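You operate a simulated robot arm through the tools that you are given. There is no shell and no other tool.

You are at the controls of a simulated robot arm. One attempt, no reset.

JOB
Press the smooth stopper home into the test neck.
Fine: head over the neck before the press lever; lever back up and head aside at the end. Where these are worked on the way, their far stop is far enough and under half their travel is too little: press head, press lever.

Only the result counts: the job must be done as asked and must still hold three seconds after the hand-in. Knocking over, shifting, dropping, spilling or breaking anything else fails it. Lids that push on must go on centred and level and be pressed home; caps that screw on are set level and turned clockwise until they are tight.

ROBOT AND FRAMES
A 6-joint arm with a two-finger gripper, fixed in place. Base frame: the origin is on the floor under the middle of its stand, x ahead of it, y to its left, z up; the work surface is at about z = 86. Lengths are in cm, angles in degrees, forces in N, time in s.
It reaches about 163.7 cm from its shoulder. Its first joint turns from -166.0 to 166.0 degrees. Payload 3.43 kg.
The TCP is the grasp point between the finger pads, 2 cm short of the fingertips. In the tool frame z runs along the fingers and y along their closing line. The gripper opens to 19 cm; its body begins 24.8 cm behind the TCP.
Orientation is that of the tool frame in the base frame, as [roll, pitch, yaw] about the fixed x, y, z axes, in that order (R = Rz(yaw) Ry(pitch) Rx(roll)). With the fingers straight down and closing along the base's y, the tool's x points along the base's -x, its y along +y and its z along -z.

CONTROLS
- The arm moves only by the tool nudge_tool. Its argument "rows" is a list of rows, each an object of numbers (a shift or turn left out is 0, a gripper value left out holds the last): "gripper": the closure, from 0 (fully open) to 1 (shut); "x", "y", "z": the shift along the base's x, y, z in cm; "rx", "ry", "rz": the turn, a rotation vector about the base's x, y, z in rad. In form: [{"gripper": .., "x": .., "y": .., "z": .., "rx": .., "ry": .., "rz": ..}, ...]. A call has 1 to 20 rows; each row shifts and turns the commanded pose from where the row before left it. Each row takes 0.2 s and may step no farther than 5 cm and 8.6 degrees from the row before; otherwise, or with a gripper value out of range, the whole call is refused. Where a pose cannot be reached the arm comes as near as it can. A force on the tool above 90 N (or 10 N above the force at the start of the call, whichever is more), or a blocked arm, ends the call early, and 0.2 s more pass. Each finger travels about 4.5 cm/s and halts on what it meets, pressing with about 21 N; the grip force reading is that of the motor and also rises with nothing between the fingers. The clock runs only during rows and for 0.2 s after the last one: add rows that do not move to give the fingers time. It gives the time, the measured TCP pose, the force on the tool (base axes), the opening and the grip force at its end, in the units of the frame above (readings bear some noise), with the torque about the TCP (base axes, N m) and any sound that the robot's microphone picked up.
- Cameras (640 x 400 px; columns grow to the right, rows downward): "scene" is fixed at [22.11, -64.93, 150.8]; the picture's right is [0.90, -0.44, 0.00], its down [-0.13, -0.26, -0.96] and it looks along [0.42, 0.86, -0.30] (base axes); focal length 322 px, centre (320, 200). "wrist" rides on the gripper at [7, -0.8, -28.8] in the tool frame; the picture's right is [0.12, 0.99, 0.00], its down [-0.96, 0.12, -0.25] and it looks along [-0.25, 0.03, 0.97] (tool axes); focal length 261 px, centre (320, 200). There is no depth. A picture from a camera that has moved, and an enlarged one, comes with that camera's place and axes in the base frame and with its lens.
- camera(camera): a new picture of that camera. The clock stands still meanwhile.
- raise_lower(by): slides the trunk up (or, below 0, down) by that many cm; the arm rides with it, the base frame stays. It gives what a move gives, with no picture.
- enlarge(camera, box): a new picture of the part [left, top, right, bottom] of that camera's present view, enlarged. The clock stands still meanwhile.
- finish_job(): hands the job in; it is judged then, once.

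Places have to be worked out from the pictures, the camera data and where the tool is seen. Open the gripper and draw the arm clear of the work before you hand the job in, unless the task says otherwise.

The tools are called as name(argument=value, ...) on one line, values as JSON. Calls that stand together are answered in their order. nudge_tool: Moves the arm, as the interface text tells. Its arguments: {"type":"object","properties":{"rows":{"type":"array","items":{"type":"object","properties":{"gripper":{"type":"number"},"x":{"type":"number"},"y":{"type":"number"},"z":{"type":"number"},"rx":{"type":"number"},"ry":{"type":"number"},"rz":{"type":"number"}}}}},"required":["rows"]} The other tools are called the same way: raise_lower (by) moves the trunk up or down; camera (camera) takes a picture; enlarge (camera, box) takes an enlarged picture of a part of a camera's view; finish_job () hands the job in.

At the start:

```text
time_s: 0.0
eef_pos: [57.84, 10.86, 134.66]
ee_rot: [-180.0, 0.1, 180.0]
ft_force: [0.0, -0.1, 0.4]
ft_torque: [0.02, -0.03, 0.05]
opening: 19.02
grasp_force: 0.1
trunk travel left (down, up): [-17.5, 6.5]
```

scene: 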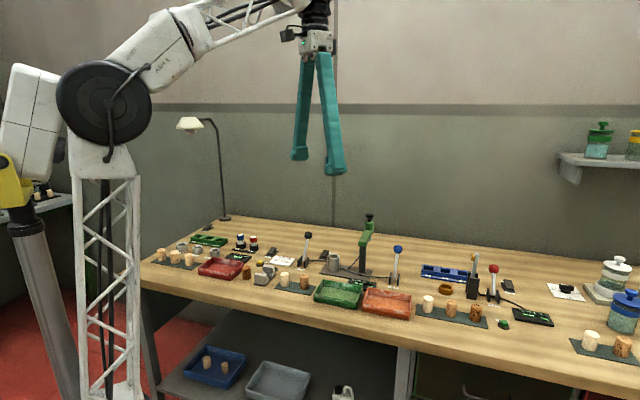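
wrist: 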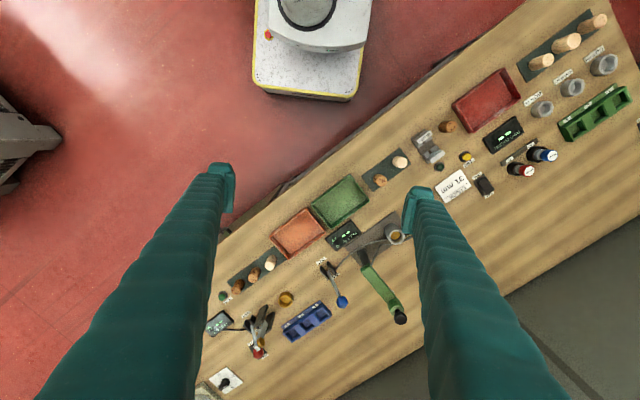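

I begin by looking closely at the bench to find the stoppers, the neck, the press head and the lever.

enlarge(camera="scene", box=[140, 200, 340, 325])

enlarge(camera="scene", box=[280, 200, 480, 325])

enlarge(camera="scene", box=[400, 230, 640, 380])

enlarge(camera="wrist", box=[200, 140, 440, 290])

enlarge(camera="wrist", box=[400, 0, 640, 150])

enlarge(camera="wrist", box=[190, 220, 430, 370])

```text
3.20 times, centred on (240, 262) of scene
camera zoom: at [22.11, -64.93, 150.8], right [0.9, -0.44, 0.0], down [-0.13, -0.26, -0.96], along [0.42, 0.86, -0.3], focal length 1031 px, centre (576, 0)
```

zoom: 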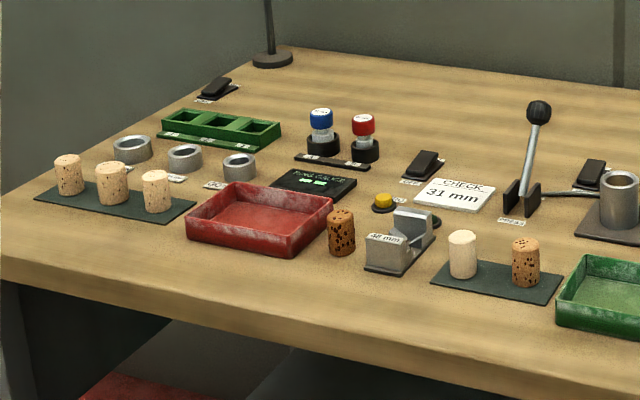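

```text
3.20 times, centred on (380, 262) of scene
camera zoom: at [22.11, -64.93, 150.8], right [0.9, -0.44, 0.0], down [-0.13, -0.26, -0.96], along [0.42, 0.86, -0.3], focal length 1031 px, centre (128, 0)
```

zoom: 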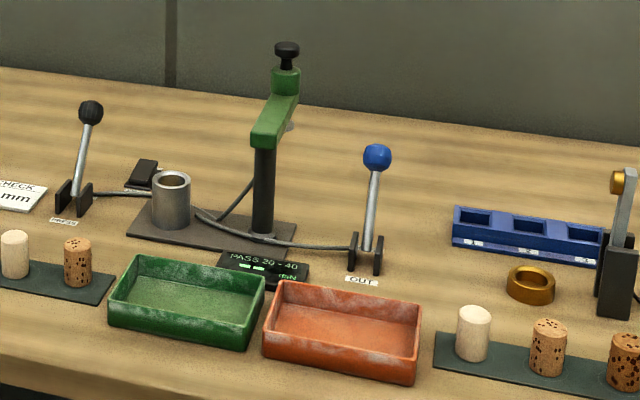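

```text
2.67 times, centred on (520, 305) of scene
camera zoom: at [22.11, -64.93, 150.8], right [0.9, -0.44, 0.0], down [-0.13, -0.26, -0.96], along [0.42, 0.86, -0.3], focal length 859 px, centre (-213, -80)
```

zoom: 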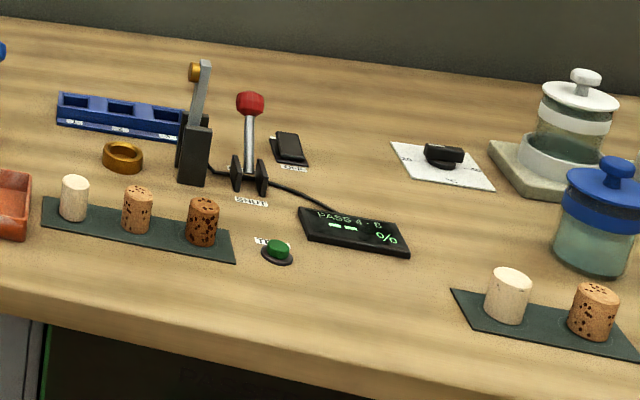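

```text
2.67 times, centred on (320, 215) of wrist
camera zoom: at [50.8, 10.07, 163.56], right [-0.12, 0.99, 0.0], down [0.96, 0.12, 0.25], along [0.25, 0.03, -0.97], focal length 695 px, centre (320, 160)
```

zoom: 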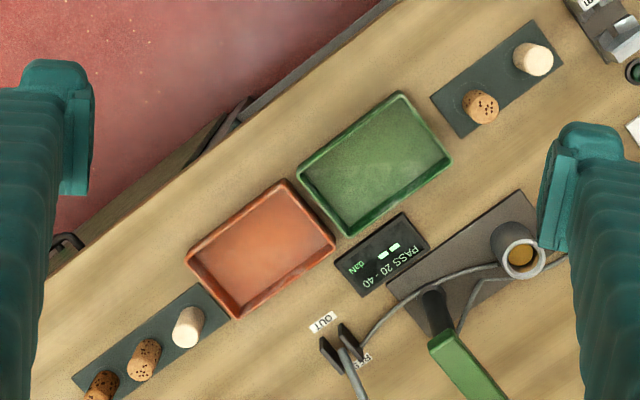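

```text
2.67 times, centred on (520, 75) of wrist
camera zoom: at [50.8, 10.07, 163.56], right [-0.12, 0.99, 0.0], down [0.96, 0.12, 0.25], along [0.25, 0.03, -0.97], focal length 695 px, centre (-213, 533)
```

zoom: 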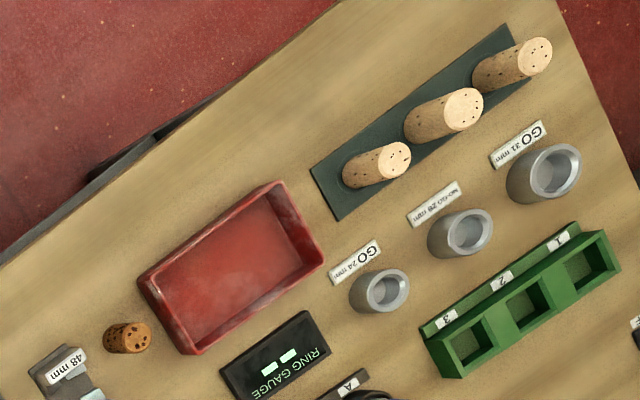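

```text
2.67 times, centred on (310, 295) of wrist
camera zoom: at [50.8, 10.07, 163.56], right [-0.12, 0.99, 0.0], down [0.96, 0.12, 0.25], along [0.25, 0.03, -0.97], focal length 695 px, centre (347, -53)
```

zoom: 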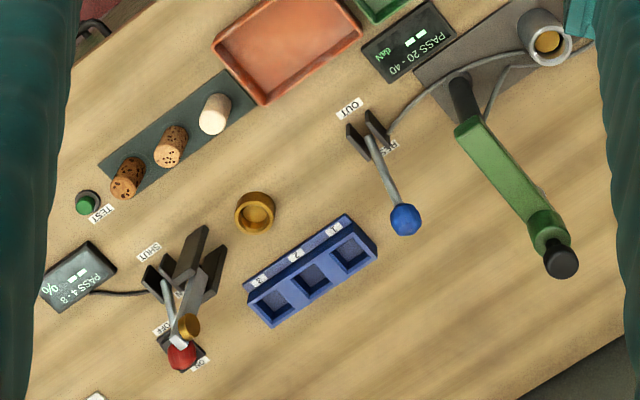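

The press station is in the middle. It has a grey neck near (77, 35), a green swinging head now parked at the back near (93, 36), a black "PRESS" lever to its left, and a two-stopper mat with the pale smooth stopper near (56, 33.5). I'll move the wrist camera over it for a closer look.

nudge_tool(rows=[{"x": 0.5, "y": 4, "z": -1}, {"x": 0.5, "y": 4, "z": -1}, {"x": 0.5, "y": 4, "z": -1}, {"x": 0.5, "y": 4, "z": -1}, {"x": 0, "y": 4, "z": -1}, {"x": 0, "y": 2, "z": 0}])

camera(camera="wrist")

enlarge(camera="wrist", box=[220, 120, 420, 245])

enlarge(camera="wrist", box=[220, 225, 420, 350])

```text
time_s: 1.4
eef_pos: [59.56, 32.84, 129.62]
ee_rot: [-180.0, 0.0, -180.0]
ft_force: [0.0, -0.1, 0.7]
ft_torque: [0.15, -0.02, -0.02]
opening: 19.0
grasp_force: 0.1
trunk travel left (down, up): [-17.5, 6.5]
```

```text
taken
camera wrist: at [52.48, 32.06, 158.48], right [-0.12, 0.99, 0.0], down [0.96, 0.12, 0.25], along [0.25, 0.03, -0.97], focal length 261 px, centre (320, 200)
```

wrist: 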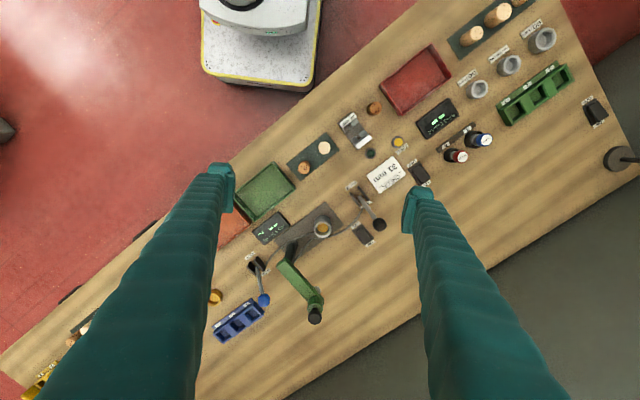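

```text
3.20 times, centred on (320, 182) of wrist
camera zoom: at [52.48, 32.06, 158.48], right [-0.12, 0.99, 0.0], down [0.96, 0.12, 0.25], along [0.25, 0.03, -0.97], focal length 834 px, centre (320, 256)
```

zoom: 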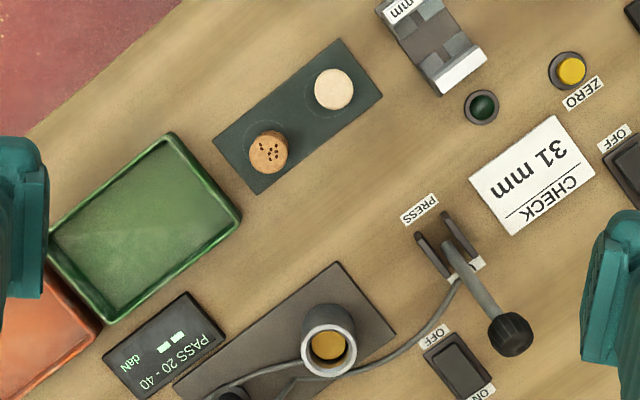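

```text
3.20 times, centred on (320, 288) of wrist
camera zoom: at [52.48, 32.06, 158.48], right [-0.12, 0.99, 0.0], down [0.96, 0.12, 0.25], along [0.25, 0.03, -0.97], focal length 834 px, centre (320, -80)
```

zoom: 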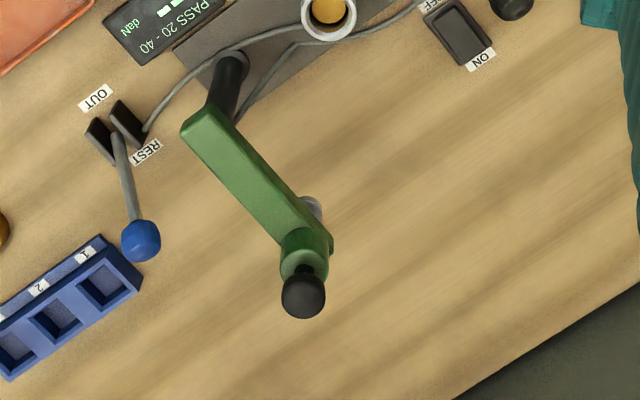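

The smooth stopper's top is near (56.1, 33.6), the neck near (76.3, 35.6), the press lever knob near (72.2, 49, 97.7) and the head knob near (93.7, 36, 106.5). Next I'll zoom the scene camera to get heights for the neck, stopper and plunger.

enlarge(camera="scene", box=[310, 205, 400, 261])

enlarge(camera="scene", box=[310, 240, 400, 296])

enlarge(camera="scene", box=[260, 240, 350, 296])

camera(camera="scene")

```text
7.11 times, centred on (355, 233) of scene
camera zoom: at [22.11, -64.93, 150.8], right [0.9, -0.44, 0.0], down [-0.13, -0.26, -0.96], along [0.42, 0.86, -0.3], focal length 2291 px, centre (71, -35)
```

zoom: 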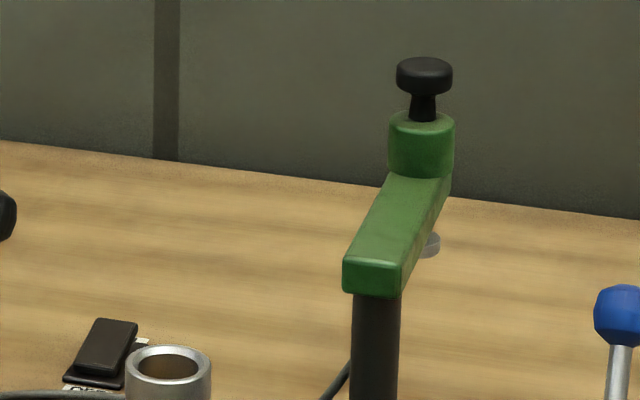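

```text
7.11 times, centred on (355, 268) of scene
camera zoom: at [22.11, -64.93, 150.8], right [0.9, -0.44, 0.0], down [-0.13, -0.26, -0.96], along [0.42, 0.86, -0.3], focal length 2291 px, centre (71, -284)
```

zoom: 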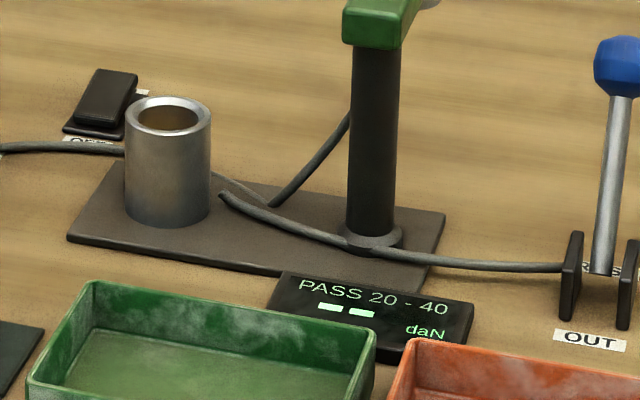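

```text
7.11 times, centred on (305, 268) of scene
camera zoom: at [22.11, -64.93, 150.8], right [0.9, -0.44, 0.0], down [-0.13, -0.26, -0.96], along [0.42, 0.86, -0.3], focal length 2291 px, centre (427, -284)
```

zoom: 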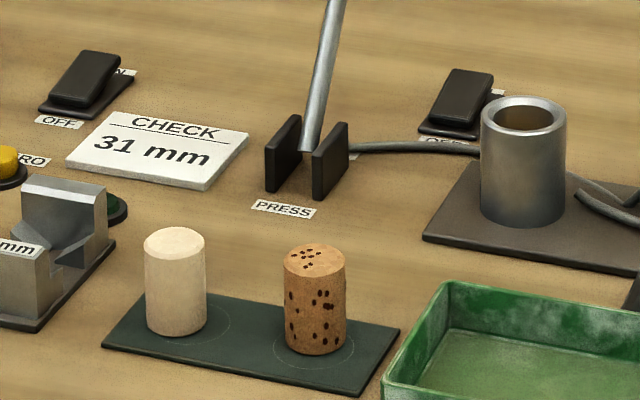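

```text
taken
```

scene: 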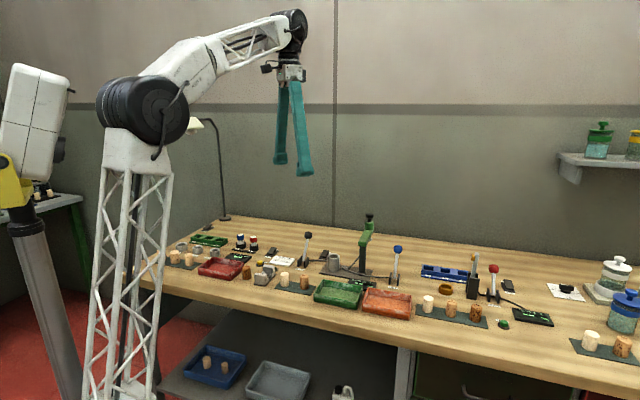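

The stopper looks about 3.1 cm across and 4.75 cm tall, with its top near z≈91. The neck top is near z≈91.7 and the plunger's underside near 96.4. I'll turn the tool 45° so the fingers close across the stopper row, and come down above the smooth stopper.

nudge_tool(rows=[{"x": -0.58, "y": 0.13, "z": -2.6, "rz": -0.131}, {"x": -0.58, "y": 0.13, "z": -2.6, "rz": -0.131}, {"x": -0.58, "y": 0.13, "z": -2.6, "rz": -0.131}, {"x": -0.58, "y": 0.13, "z": -2.6, "rz": -0.131}, {"x": -0.57, "y": 0.12, "z": -2.6, "rz": -0.131}, {"x": -0.57, "y": 0.12, "z": -2.6, "rz": -0.1304}, {"gripper": 0.4}, {"gripper": 0.4}])

camera(camera="wrist")

camera(camera="scene")

```text
time_s: 3.2
eef_pos: [56.42, 33.6, 113.97]
ee_rot: [-179.9, -0.1, 134.9]
ft_force: [0.4, -0.1, 0.8]
ft_torque: [0.04, 0.0, -0.03]
opening: 13.73
grasp_force: 0.1
trunk travel left (down, up): [-17.5, 6.5]
```

```text
taken
camera wrist: at [50.82, 38.06, 142.82], right [0.62, 0.79, 0.0], down [0.76, -0.6, 0.25], along [0.19, -0.15, -0.97], focal length 261 px, centre (320, 200)
```

wrist: 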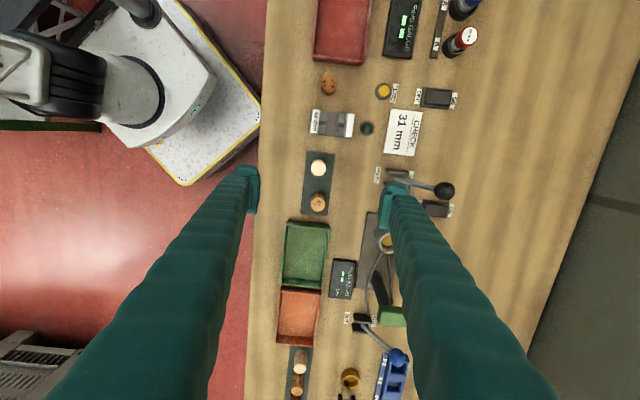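

```text
taken
```

scene: 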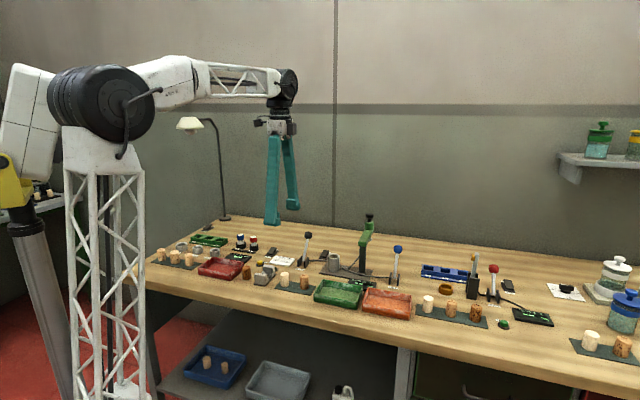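

The row now runs along the tool's x. I'll zoom in to fix the stopper's position, and look at the neck and lever from this pose too.

enlarge(camera="wrist", box=[260, 130, 380, 205])

enlarge(camera="wrist", box=[340, 150, 500, 250])

```text
5.33 times, centred on (320, 168) of wrist
camera zoom: at [50.82, 38.06, 142.82], right [0.62, 0.79, 0.0], down [0.76, -0.6, 0.25], along [0.19, -0.15, -0.97], focal length 1390 px, centre (320, 373)
```

zoom: 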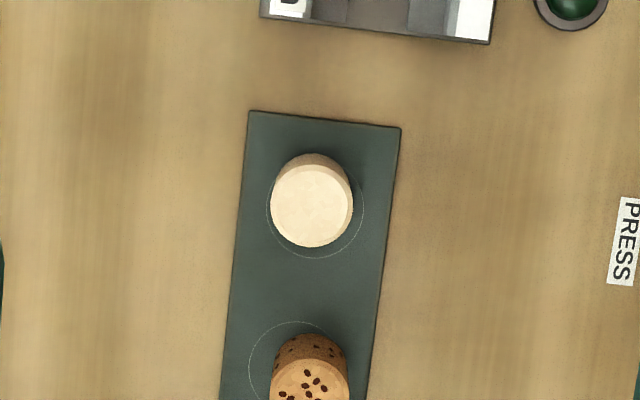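

```text
4.00 times, centred on (420, 200) of wrist
camera zoom: at [50.82, 38.06, 142.82], right [0.62, 0.79, 0.0], down [0.76, -0.6, 0.25], along [0.19, -0.15, -0.97], focal length 1043 px, centre (-80, 200)
```

zoom: 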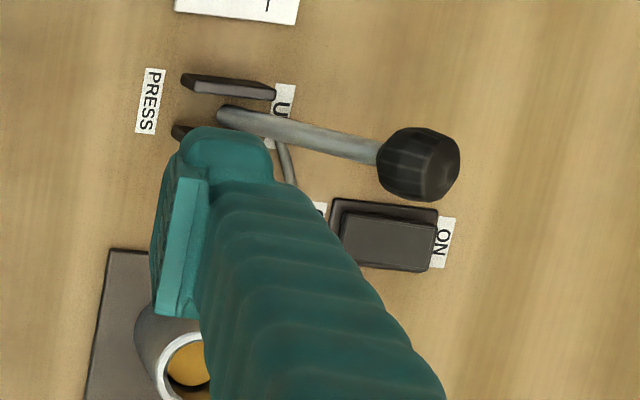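

The smooth stopper's top centre is at about (56.09, 33.52). I'll narrow the opening, centre over it and descend part way to check alignment.

nudge_tool(rows=[{"x": -0.33, "y": -0.08, "z": -3, "gripper": 0.6}, {"z": -3, "gripper": 0.6}, {"z": -3, "gripper": 0.6}, {"z": -3, "gripper": 0.6}, {"z": -3, "gripper": 0.6}, {"gripper": 0.6}])

camera(camera="wrist")

enlarge(camera="scene", box=[220, 210, 380, 310])

```text
time_s: 4.6
eef_pos: [56.08, 33.48, 99.1]
ee_rot: [-180.0, 0.1, 135.1]
ft_force: [-0.1, 0.5, -0.2]
ft_torque: [-0.02, 0.02, 0.01]
opening: 7.6
grasp_force: 0.0
trunk travel left (down, up): [-17.5, 6.5]
```

```text
taken
camera wrist: at [50.49, 38.03, 127.91], right [0.62, 0.79, 0.0], down [0.76, -0.6, 0.25], along [0.19, -0.15, -0.97], focal length 261 px, centre (320, 200)
```

wrist: 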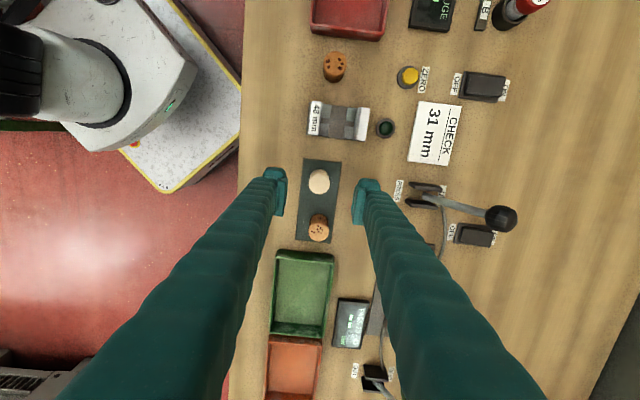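

```text
4.00 times, centred on (300, 260) of scene
camera zoom: at [22.11, -64.93, 150.8], right [0.9, -0.44, 0.0], down [-0.13, -0.26, -0.96], along [0.42, 0.86, -0.3], focal length 1289 px, centre (400, -40)
```

zoom: 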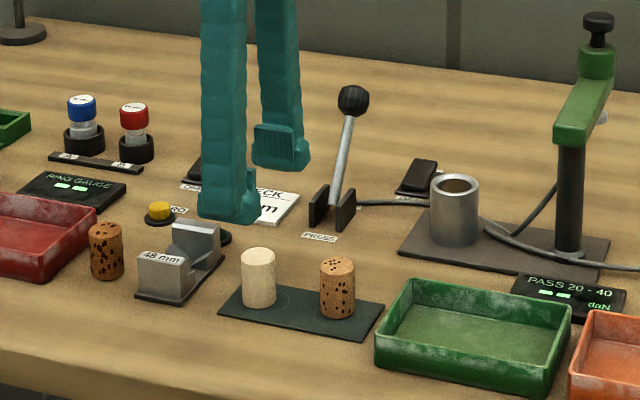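

The stopper sits midway between the fingers and the neighbouring parts are clear. I'll lower to TCP z≈90.7, with the tips about 2.4 cm above the stopper's base, and close.

nudge_tool(rows=[{"z": -2.8}, {"z": -2.8}, {"z": -2.8}, {"gripper": 0.6}])

enlarge(camera="wrist", box=[240, 120, 400, 220])

enlarge(camera="scene", box=[250, 230, 330, 280])

```text
time_s: 5.6
eef_pos: [56.2, 33.72, 90.76]
ee_rot: [-180.0, 0.0, 135.0]
ft_force: [-0.4, 0.7, -0.1]
ft_torque: [0.01, -0.01, -0.01]
opening: 7.6
grasp_force: 0.1
trunk travel left (down, up): [-17.5, 6.5]
```

```text
4.00 times, centred on (320, 170) of wrist
camera zoom: at [50.48, 38.1, 119.49], right [0.62, 0.79, 0.0], down [0.76, -0.6, 0.25], along [0.19, -0.15, -0.97], focal length 1043 px, centre (320, 320)
```

zoom: 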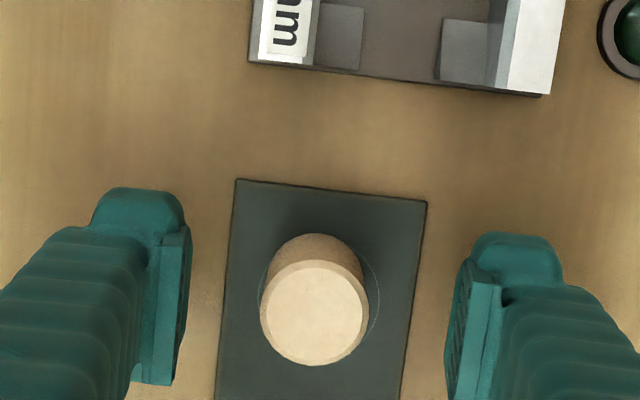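

```text
8.00 times, centred on (290, 255) of scene
camera zoom: at [22.11, -64.93, 150.8], right [0.9, -0.44, 0.0], down [-0.13, -0.26, -0.96], along [0.42, 0.86, -0.3], focal length 2577 px, centre (560, -240)
```

zoom: 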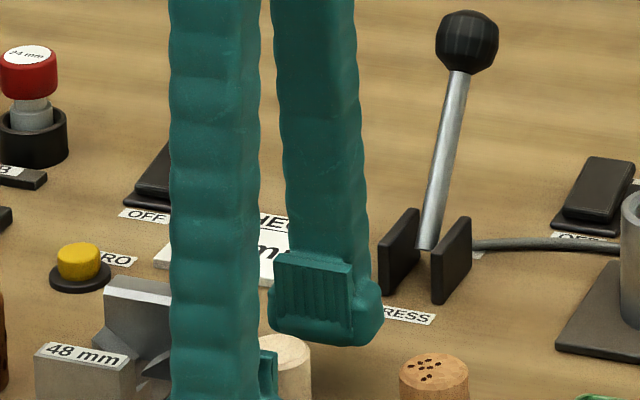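

The stopper's top is about 2 mm off the TCP in tool x. I'll make that small correction and close on it.

nudge_tool(rows=[{"x": 0.1, "y": -0.2}, {"gripper": 0.8}, {"gripper": 0.9}, {"gripper": 1.0}, {"gripper": 1.0}, {"gripper": 1.0}])

enlarge(camera="wrist", box=[240, 120, 400, 220])

```text
time_s: 7.0
eef_pos: [56.17, 33.45, 90.67]
ee_rot: [-180.0, 0.1, 135.0]
ft_force: [0.0, 0.2, -0.1]
ft_torque: [0.01, 0.02, 0.03]
opening: 2.65
grasp_force: 20.8
trunk travel left (down, up): [-17.5, 6.5]
```

```text
4.00 times, centred on (320, 170) of wrist
camera zoom: at [50.54, 37.91, 119.5], right [0.62, 0.79, 0.0], down [0.76, -0.6, 0.25], along [0.19, -0.15, -0.97], focal length 1043 px, centre (320, 320)
```

zoom: 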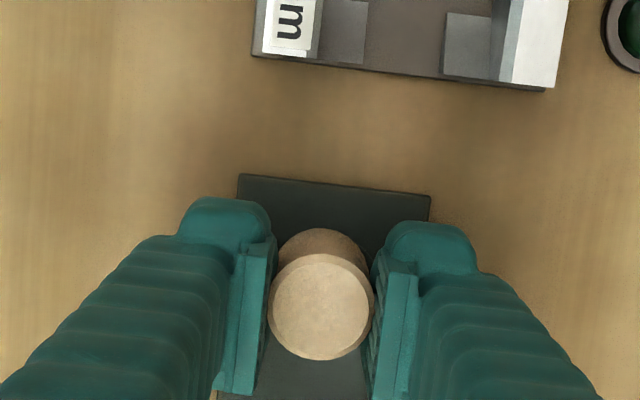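

I have a grip at 20.8 N. I'll lift straight up 10 cm and check that the stopper hangs level.

nudge_tool(rows=[{"z": 1}, {"z": 2}, {"z": 2.5}, {"z": 2.5}, {"z": 2}, {}])

enlarge(camera="wrist", box=[240, 120, 400, 220])

enlarge(camera="scene", box=[250, 210, 380, 291])

```text
time_s: 8.4
eef_pos: [56.33, 33.24, 100.59]
ee_rot: [-180.0, 0.1, 135.0]
ft_force: [-0.5, -0.2, -0.3]
ft_torque: [-0.02, 0.01, 0.0]
opening: 2.64
grasp_force: 20.7
trunk travel left (down, up): [-17.5, 6.5]
```

```text
4.00 times, centred on (320, 170) of wrist
camera zoom: at [50.62, 37.74, 129.52], right [0.62, 0.79, 0.0], down [0.76, -0.6, 0.25], along [0.19, -0.15, -0.97], focal length 1043 px, centre (320, 320)
```

zoom: 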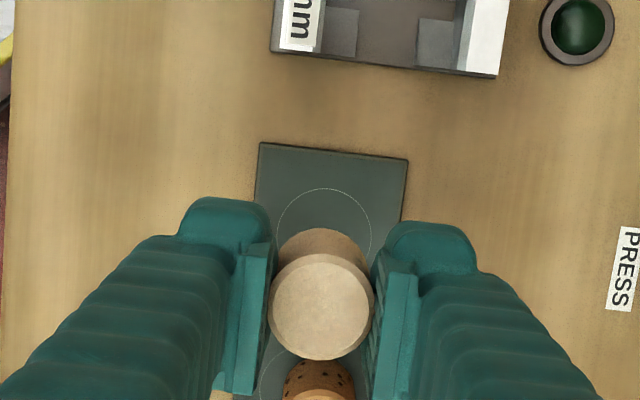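

```text
4.92 times, centred on (315, 250) of scene
camera zoom: at [22.11, -64.93, 150.8], right [0.9, -0.44, 0.0], down [-0.13, -0.26, -0.96], along [0.42, 0.86, -0.3], focal length 1586 px, centre (345, -49)
```

zoom: 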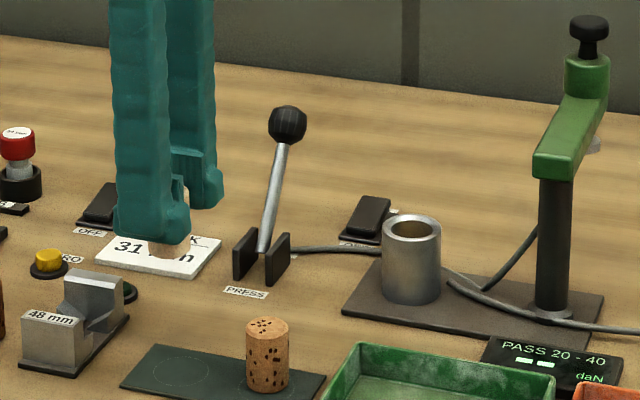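

The stopper is held level and clear of the mat. To locate the neck precisely, I'll rise and move to where the camera can see it past the held stopper.

nudge_tool(rows=[{"z": 4}, {"z": 4}, {"z": 3.4}, {"x": 2.9, "y": 2.7}, {"x": 2.9, "y": 2.7}, {"x": 2.9, "y": 2.7}, {"x": 2.9, "y": 2.7}, {}])

camera(camera="wrist")

enlarge(camera="wrist", box=[240, 180, 400, 280])

```text
time_s: 10.2
eef_pos: [67.98, 44.11, 112.12]
ee_rot: [-180.0, 0.1, 135.0]
ft_force: [0.1, 0.3, 0.6]
ft_torque: [-0.02, 0.04, -0.01]
opening: 2.67
grasp_force: 21.2
trunk travel left (down, up): [-17.5, 6.5]
```

```text
taken
camera wrist: at [62.37, 48.65, 140.87], right [0.62, 0.79, 0.0], down [0.76, -0.6, 0.25], along [0.19, -0.15, -0.97], focal length 261 px, centre (320, 200)
```

wrist: 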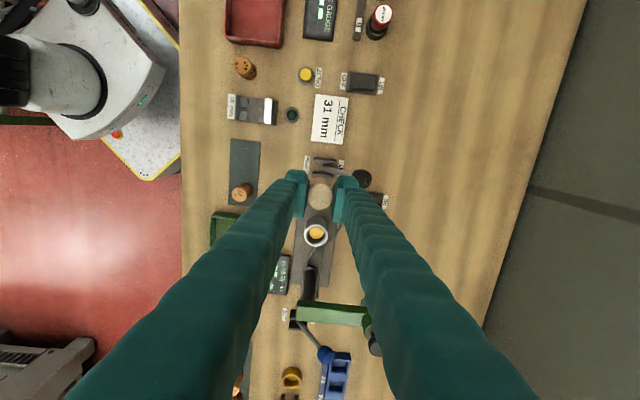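

```text
4.00 times, centred on (320, 230) of wrist
camera zoom: at [62.37, 48.65, 140.87], right [0.62, 0.79, 0.0], down [0.76, -0.6, 0.25], along [0.19, -0.15, -0.97], focal length 1043 px, centre (320, 80)
```

zoom: 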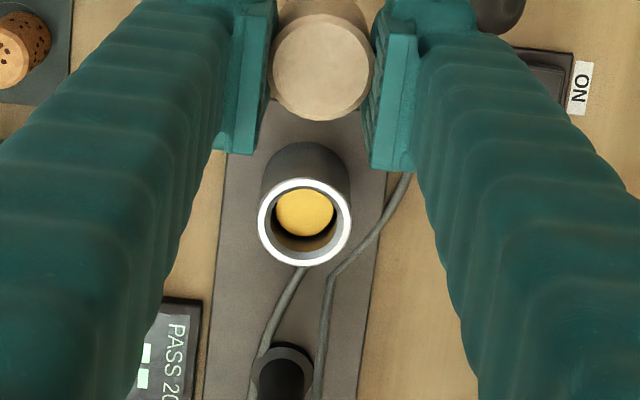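

The neck rim's centre is at roughly (77.5, 35.7). I'll get a better fix by going lower beside it, where the camera compares the held stopper and the neck at nearly the same depth.

nudge_tool(rows=[{"x": 2.6, "y": -2.1}, {"x": 2.6, "y": -2.1}, {"z": -3.5}, {"z": -3.5}, {"z": -3.5}, {"z": -3}, {}])

enlarge(camera="wrist", box=[240, 170, 400, 270])

enlarge(camera="scene", box=[290, 205, 390, 268])

```text
time_s: 11.8
eef_pos: [73.08, 39.81, 98.6]
ee_rot: [-180.0, 0.0, 135.1]
ft_force: [-0.2, 0.2, -0.6]
ft_torque: [0.05, 0.02, 0.01]
opening: 2.65
grasp_force: 21.2
trunk travel left (down, up): [-17.5, 6.5]
```

```text
4.00 times, centred on (320, 220) of wrist
camera zoom: at [67.42, 44.38, 127.47], right [0.62, 0.79, 0.0], down [0.76, -0.6, 0.25], along [0.19, -0.15, -0.97], focal length 1043 px, centre (320, 120)
```

zoom: 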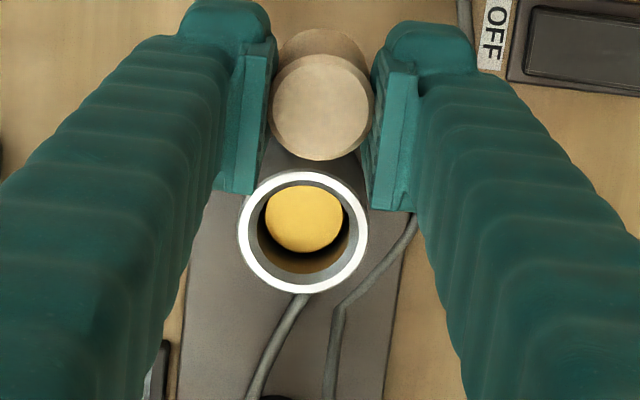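

```text
6.35 times, centred on (340, 236) of scene
camera zoom: at [22.11, -64.93, 150.8], right [0.9, -0.44, 0.0], down [-0.13, -0.26, -0.96], along [0.42, 0.86, -0.3], focal length 2045 px, centre (193, -32)
```

zoom: 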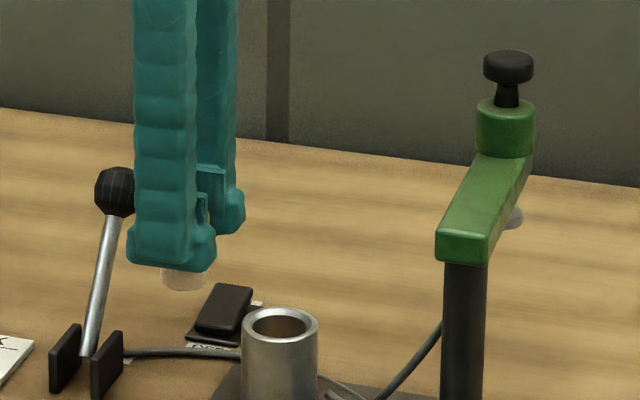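

In the camera's frame the neck sits about 6.3 cm along the bench (toward the pole) from the stopper, with almost no cross offset. The stopper's bottom is about 2 cm above the rim, so I'll slide across above the neck and check against the scene camera.

nudge_tool(rows=[{"x": 1.5, "y": -1.47}, {"x": 1.5, "y": -1.47}, {"x": 1.5, "y": -1.46}, {}, {}])

enlarge(camera="wrist", box=[240, 130, 400, 230])

enlarge(camera="scene", box=[304, 233, 364, 271])

```text
time_s: 13.0
eef_pos: [77.61, 35.58, 98.63]
ee_rot: [180.0, 0.0, 135.0]
ft_force: [-0.7, -0.5, 0.0]
ft_torque: [0.01, -0.02, 0.02]
opening: 2.64
grasp_force: 21.2
trunk travel left (down, up): [-17.5, 6.5]
```

```text
4.00 times, centred on (320, 180) of wrist
camera zoom: at [71.86, 39.96, 127.5], right [0.62, 0.79, 0.0], down [0.76, -0.6, 0.25], along [0.19, -0.15, -0.97], focal length 1043 px, centre (320, 280)
```

zoom: 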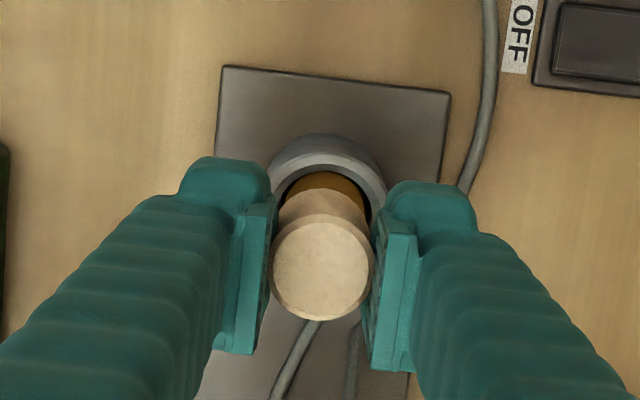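

```text
10.53 times, centred on (334, 252) of scene
camera zoom: at [22.11, -64.93, 150.8], right [0.9, -0.44, 0.0], down [-0.13, -0.26, -0.96], along [0.42, 0.86, -0.3], focal length 3391 px, centre (173, -347)
```

zoom: 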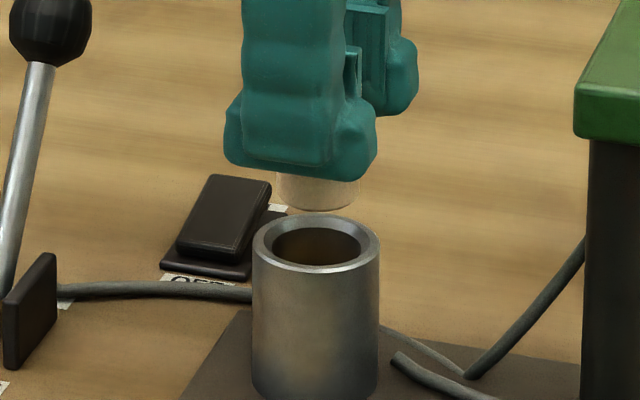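

From the scene camera the stopper is centred over the neck to within about 0.5 mm. I'll zoom the wrist view to check the other direction.

enlarge(camera="wrist", box=[296, 156, 344, 186])

enlarge(camera="scene", box=[322, 246, 346, 261])

```text
13.33 times, centred on (320, 171) of wrist
camera zoom: at [71.86, 39.96, 127.5], right [0.62, 0.79, 0.0], down [0.76, -0.6, 0.25], along [0.19, -0.15, -0.97], focal length 3475 px, centre (320, 587)
```

zoom: 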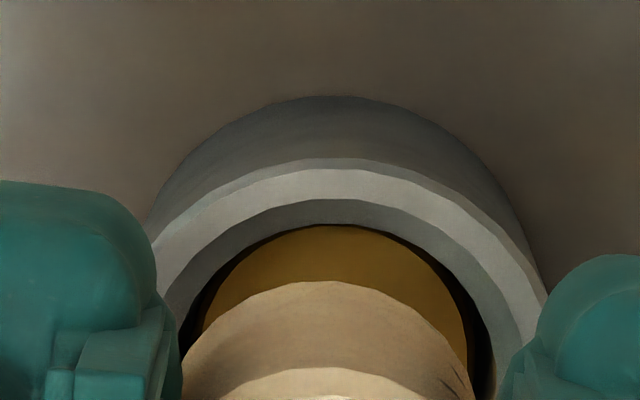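

```text
16.00 times, centred on (334, 254) of scene
camera zoom: at [22.11, -64.93, 150.8], right [0.9, -0.44, 0.0], down [-0.13, -0.26, -0.96], along [0.42, 0.86, -0.3], focal length 5154 px, centre (96, -656)
```

zoom: 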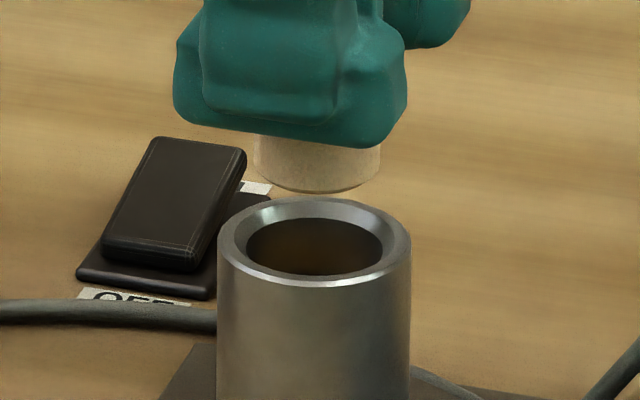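

The wrist view suggests the stopper needs about 1.3 mm more toward the back, and the scene view about 0.6 mm less to the right. I'll apply the correction and lower until the stopper's bottom is just at the rim.

nudge_tool(rows=[{"x": 0.01, "y": 0.15}, {"z": -0.8}, {"z": -0.8}, {}])

enlarge(camera="wrist", box=[296, 156, 344, 186])

enlarge(camera="scene", box=[322, 246, 346, 261])

```text
time_s: 14.0
eef_pos: [77.55, 35.65, 97.13]
ee_rot: [180.0, 0.0, 135.0]
ft_force: [-0.4, 0.3, 0.5]
ft_torque: [0.0, -0.03, -0.01]
opening: 2.69
grasp_force: 21.1
trunk travel left (down, up): [-17.5, 6.5]
```

```text
13.33 times, centred on (320, 171) of wrist
camera zoom: at [71.82, 40.15, 125.96], right [0.62, 0.79, 0.0], down [0.76, -0.6, 0.25], along [0.19, -0.15, -0.97], focal length 3475 px, centre (320, 587)
```

zoom: 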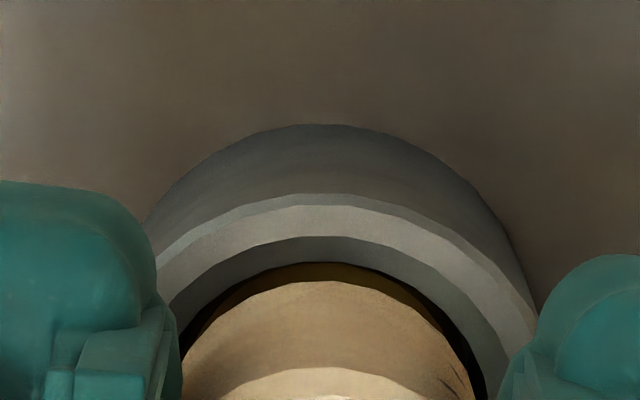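

```text
16.00 times, centred on (334, 254) of scene
camera zoom: at [22.11, -64.93, 150.8], right [0.9, -0.44, 0.0], down [-0.13, -0.26, -0.96], along [0.42, 0.86, -0.3], focal length 5154 px, centre (96, -656)
```

zoom: 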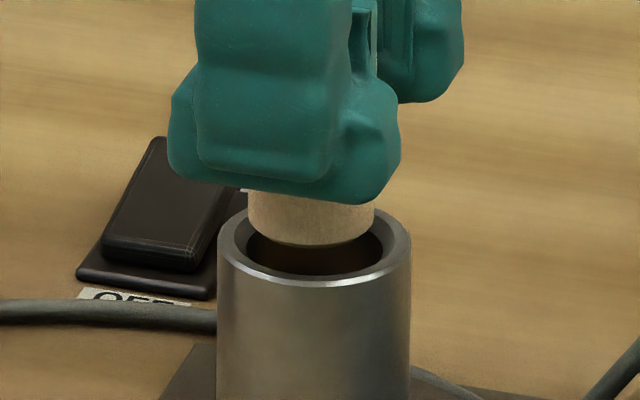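

The stopper is centred to well within a millimetre and about 6 mm above the rim. I'll make a tiny correction and lower slowly into the mouth while watching the force.

nudge_tool(rows=[{"x": 0.04, "y": -0.04, "z": -0.2}, {"z": -0.3}, {"z": -0.3}, {"z": -0.2}])

enlarge(camera="scene", box=[322, 246, 346, 261])

enlarge(camera="wrist", box=[296, 156, 344, 186])

```text
time_s: 15.0
eef_pos: [77.52, 35.54, 96.01]
ee_rot: [180.0, 0.0, 134.9]
ft_force: [0.9, -0.9, 0.3]
ft_torque: [0.01, 0.02, -0.02]
opening: 2.66
grasp_force: 21.7
trunk travel left (down, up): [-17.5, 6.5]
```

```text
16.00 times, centred on (334, 254) of scene
camera zoom: at [22.11, -64.93, 150.8], right [0.9, -0.44, 0.0], down [-0.13, -0.26, -0.96], along [0.42, 0.86, -0.3], focal length 5154 px, centre (96, -656)
```

zoom: 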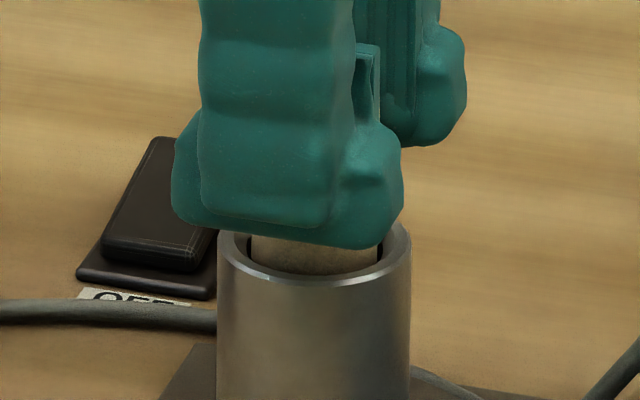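

```text
13.33 times, centred on (320, 171) of wrist
camera zoom: at [71.9, 40.1, 124.78], right [0.62, 0.79, 0.0], down [0.76, -0.6, 0.25], along [0.19, -0.15, -0.97], focal length 3475 px, centre (320, 587)
```

zoom: 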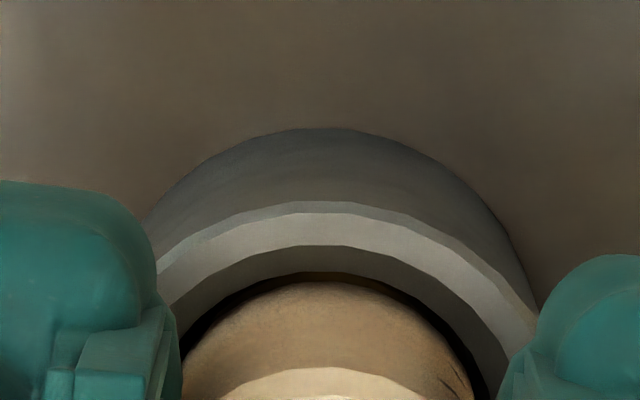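

It is entering the mouth with an even gap all round and no force. I'll lower another 1 cm in small steps.

nudge_tool(rows=[{"z": -0.25}, {"z": -0.25}, {"z": -0.25}, {"z": -0.25}])

enlarge(camera="scene", box=[322, 246, 346, 261])

enlarge(camera="wrist", box=[288, 156, 352, 196])

```text
time_s: 16.0
eef_pos: [77.66, 35.43, 94.96]
ee_rot: [-180.0, 0.0, 135.0]
ft_force: [0.1, -0.9, -0.5]
ft_torque: [0.03, 0.03, 0.02]
opening: 2.66
grasp_force: 21.1
trunk travel left (down, up): [-17.5, 6.5]
```

```text
16.00 times, centred on (334, 254) of scene
camera zoom: at [22.11, -64.93, 150.8], right [0.9, -0.44, 0.0], down [-0.13, -0.26, -0.96], along [0.42, 0.86, -0.3], focal length 5154 px, centre (96, -656)
```

zoom: 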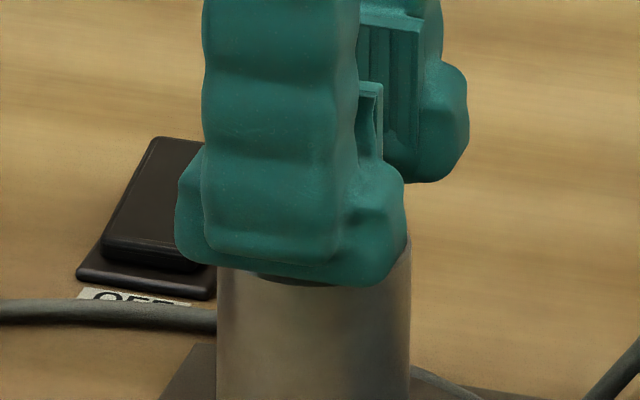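

```text
10.00 times, centred on (320, 176) of wrist
camera zoom: at [71.94, 40.02, 123.81], right [0.62, 0.79, 0.0], down [0.76, -0.6, 0.25], along [0.19, -0.15, -0.97], focal length 2606 px, centre (320, 440)
```

zoom: 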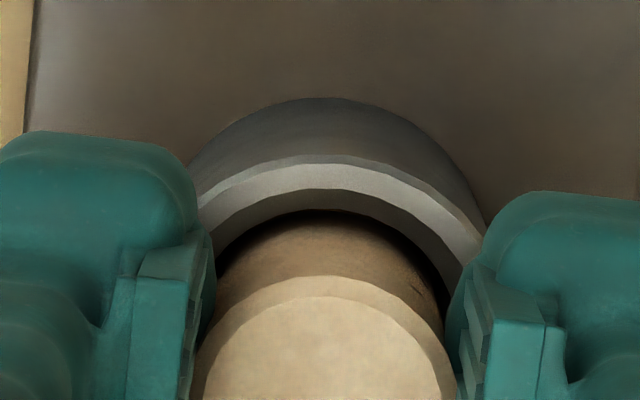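

The stopper is about 1.5 cm into the neck, centred and with no contact force. The fingertips are about 0.8 cm above the rim, so I'll lower a touch more and open slightly to release.

nudge_tool(rows=[{"z": -0.3}, {"gripper": 0.83}, {"gripper": 0.78}, {"gripper": 0.76}, {}])

enlarge(camera="wrist", box=[272, 146, 368, 206])

enlarge(camera="scene", box=[312, 237, 352, 262])

```text
time_s: 17.2
eef_pos: [77.45, 35.57, 94.74]
ee_rot: [180.0, 0.0, 135.0]
ft_force: [0.1, 0.0, 0.5]
ft_torque: [-0.02, 0.02, 0.03]
opening: 4.56
grasp_force: 0.0
trunk travel left (down, up): [-17.5, 6.5]
```

```text
6.67 times, centred on (320, 176) of wrist
camera zoom: at [71.85, 40.01, 123.54], right [0.62, 0.79, 0.0], down [0.76, -0.6, 0.25], along [0.19, -0.15, -0.97], focal length 1738 px, centre (320, 360)
```

zoom: 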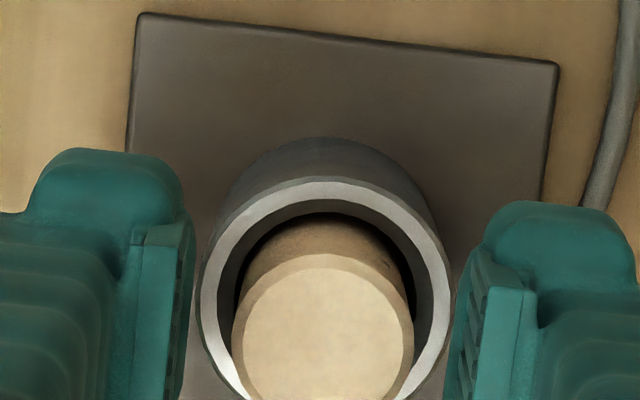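

```text
16.00 times, centred on (332, 250) of scene
camera zoom: at [22.11, -64.93, 150.8], right [0.9, -0.44, 0.0], down [-0.13, -0.26, -0.96], along [0.42, 0.86, -0.3], focal length 5154 px, centre (128, -592)
```

zoom: 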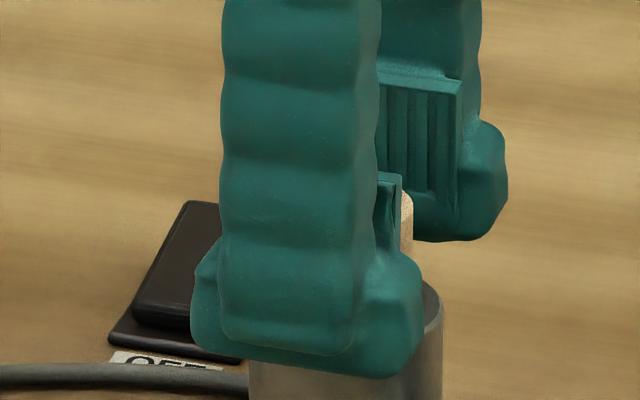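

It is released and standing in the neck. I'll raise the gripper straight up and inspect.

nudge_tool(rows=[{"z": 0.5}, {"z": 2}, {"z": 4}, {"z": 4}, {"z": 4}, {}])

enlarge(camera="scene", box=[304, 208, 400, 268])

camera(camera="wrist")

enlarge(camera="scene", box=[318, 240, 350, 260])

```text
time_s: 18.6
eef_pos: [77.44, 35.61, 109.27]
ee_rot: [180.0, 0.0, 135.0]
ft_force: [-0.7, 0.4, 0.4]
ft_torque: [0.02, 0.0, 0.03]
opening: 4.58
grasp_force: 0.1
trunk travel left (down, up): [-17.5, 6.5]
```

```text
6.67 times, centred on (352, 238) of scene
camera zoom: at [22.11, -64.93, 150.8], right [0.9, -0.44, 0.0], down [-0.13, -0.26, -0.96], along [0.42, 0.86, -0.3], focal length 2148 px, centre (107, -53)
```

zoom: 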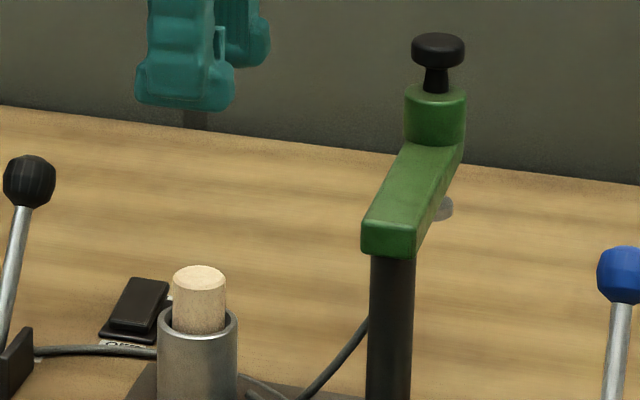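

```text
taken
camera wrist: at [71.87, 40.0, 138.0], right [0.62, 0.79, 0.0], down [0.76, -0.6, 0.25], along [0.19, -0.15, -0.97], focal length 261 px, centre (320, 200)
```

wrist: 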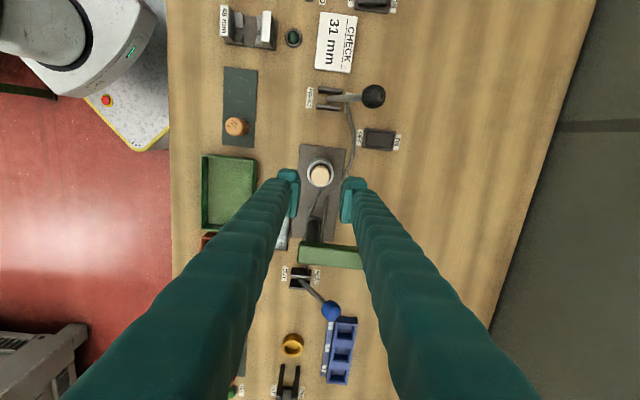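

```text
16.00 times, centred on (334, 250) of scene
camera zoom: at [22.11, -64.93, 150.8], right [0.9, -0.44, 0.0], down [-0.13, -0.26, -0.96], along [0.42, 0.86, -0.3], focal length 5154 px, centre (96, -600)
```

zoom: 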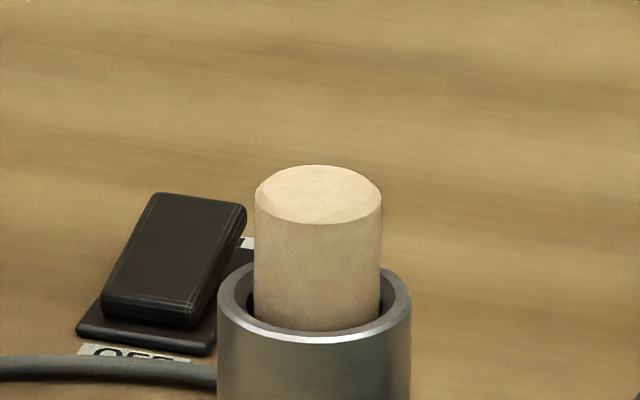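

The stopper stands level in the neck, about 2 cm deep, with its top near z≈94.9. The plunger's underside is near 96.5, so the head can swing over it. I'll rise, turn the tool -90° so the fingers can straddle the head knob tangentially, and move above the knob.

nudge_tool(rows=[{"z": 4, "gripper": 0.7}, {"z": 2.5}, {"x": 1.47, "y": 0.03, "rz": -0.1428}, {"x": 1.47, "y": 0.03, "rz": -0.1428}, {"x": 1.47, "y": 0.03, "rz": -0.1428}, {"x": 1.47, "y": 0.03, "rz": -0.1428}, {"x": 1.47, "y": 0.03, "rz": -0.1428}, {"x": 1.47, "y": 0.03, "rz": -0.1428}, {"x": 1.47, "y": 0.03, "rz": -0.1428}, {"x": 1.47, "y": 0.03, "rz": -0.1428}, {"x": 1.47, "y": 0.03, "rz": -0.1428}, {"x": 1.47, "y": 0.03, "rz": -0.1428}, {"x": 1.47, "y": 0.03, "rz": -0.1428}, {}])

camera(camera="wrist")

enlarge(camera="scene", box=[300, 170, 460, 270])

enlarge(camera="wrist", box=[240, 140, 400, 240])

```text
time_s: 21.6
eef_pos: [93.35, 35.89, 115.22]
ee_rot: [179.9, -0.3, 45.0]
ft_force: [-1.0, -0.7, 0.0]
ft_torque: [-0.02, 0.03, 0.0]
opening: 5.7
grasp_force: 0.0
out of reach, approached as far as the arm can: row 13
trunk travel left (down, up): [-17.5, 6.5]
```

```text
taken
camera wrist: at [97.5, 41.43, 144.0], right [0.79, -0.62, 0.0], down [-0.6, -0.76, 0.24], along [-0.15, -0.19, -0.97], focal length 261 px, centre (320, 200)
```

wrist: 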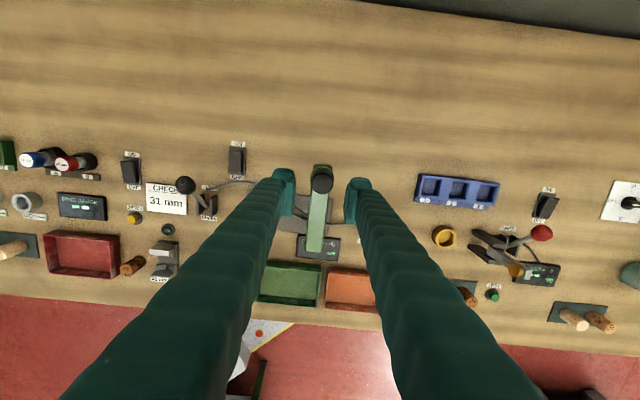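

```text
4.00 times, centred on (380, 220) of scene
camera zoom: at [22.11, -64.93, 150.8], right [0.9, -0.44, 0.0], down [-0.13, -0.26, -0.96], along [0.42, 0.86, -0.3], focal length 1289 px, centre (80, 120)
```

zoom: 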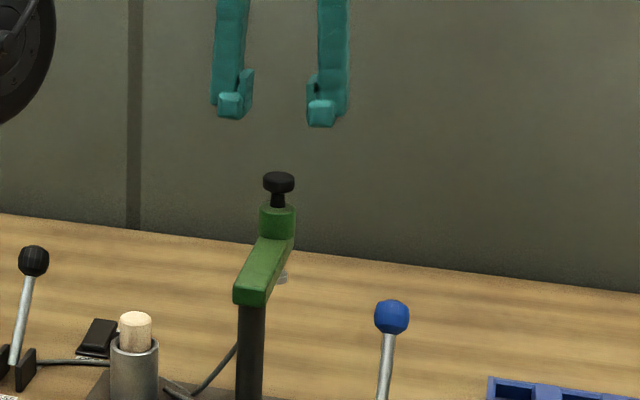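

```text
4.00 times, centred on (320, 190) of wrist
camera zoom: at [97.5, 41.43, 144.0], right [0.79, -0.62, 0.0], down [-0.6, -0.76, 0.24], along [-0.15, -0.19, -0.97], focal length 1043 px, centre (320, 240)
```

zoom: 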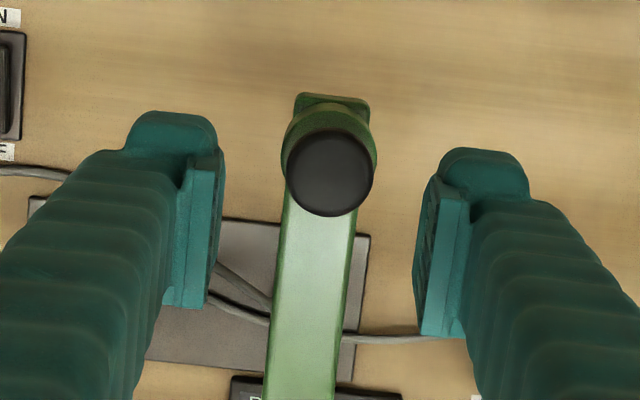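

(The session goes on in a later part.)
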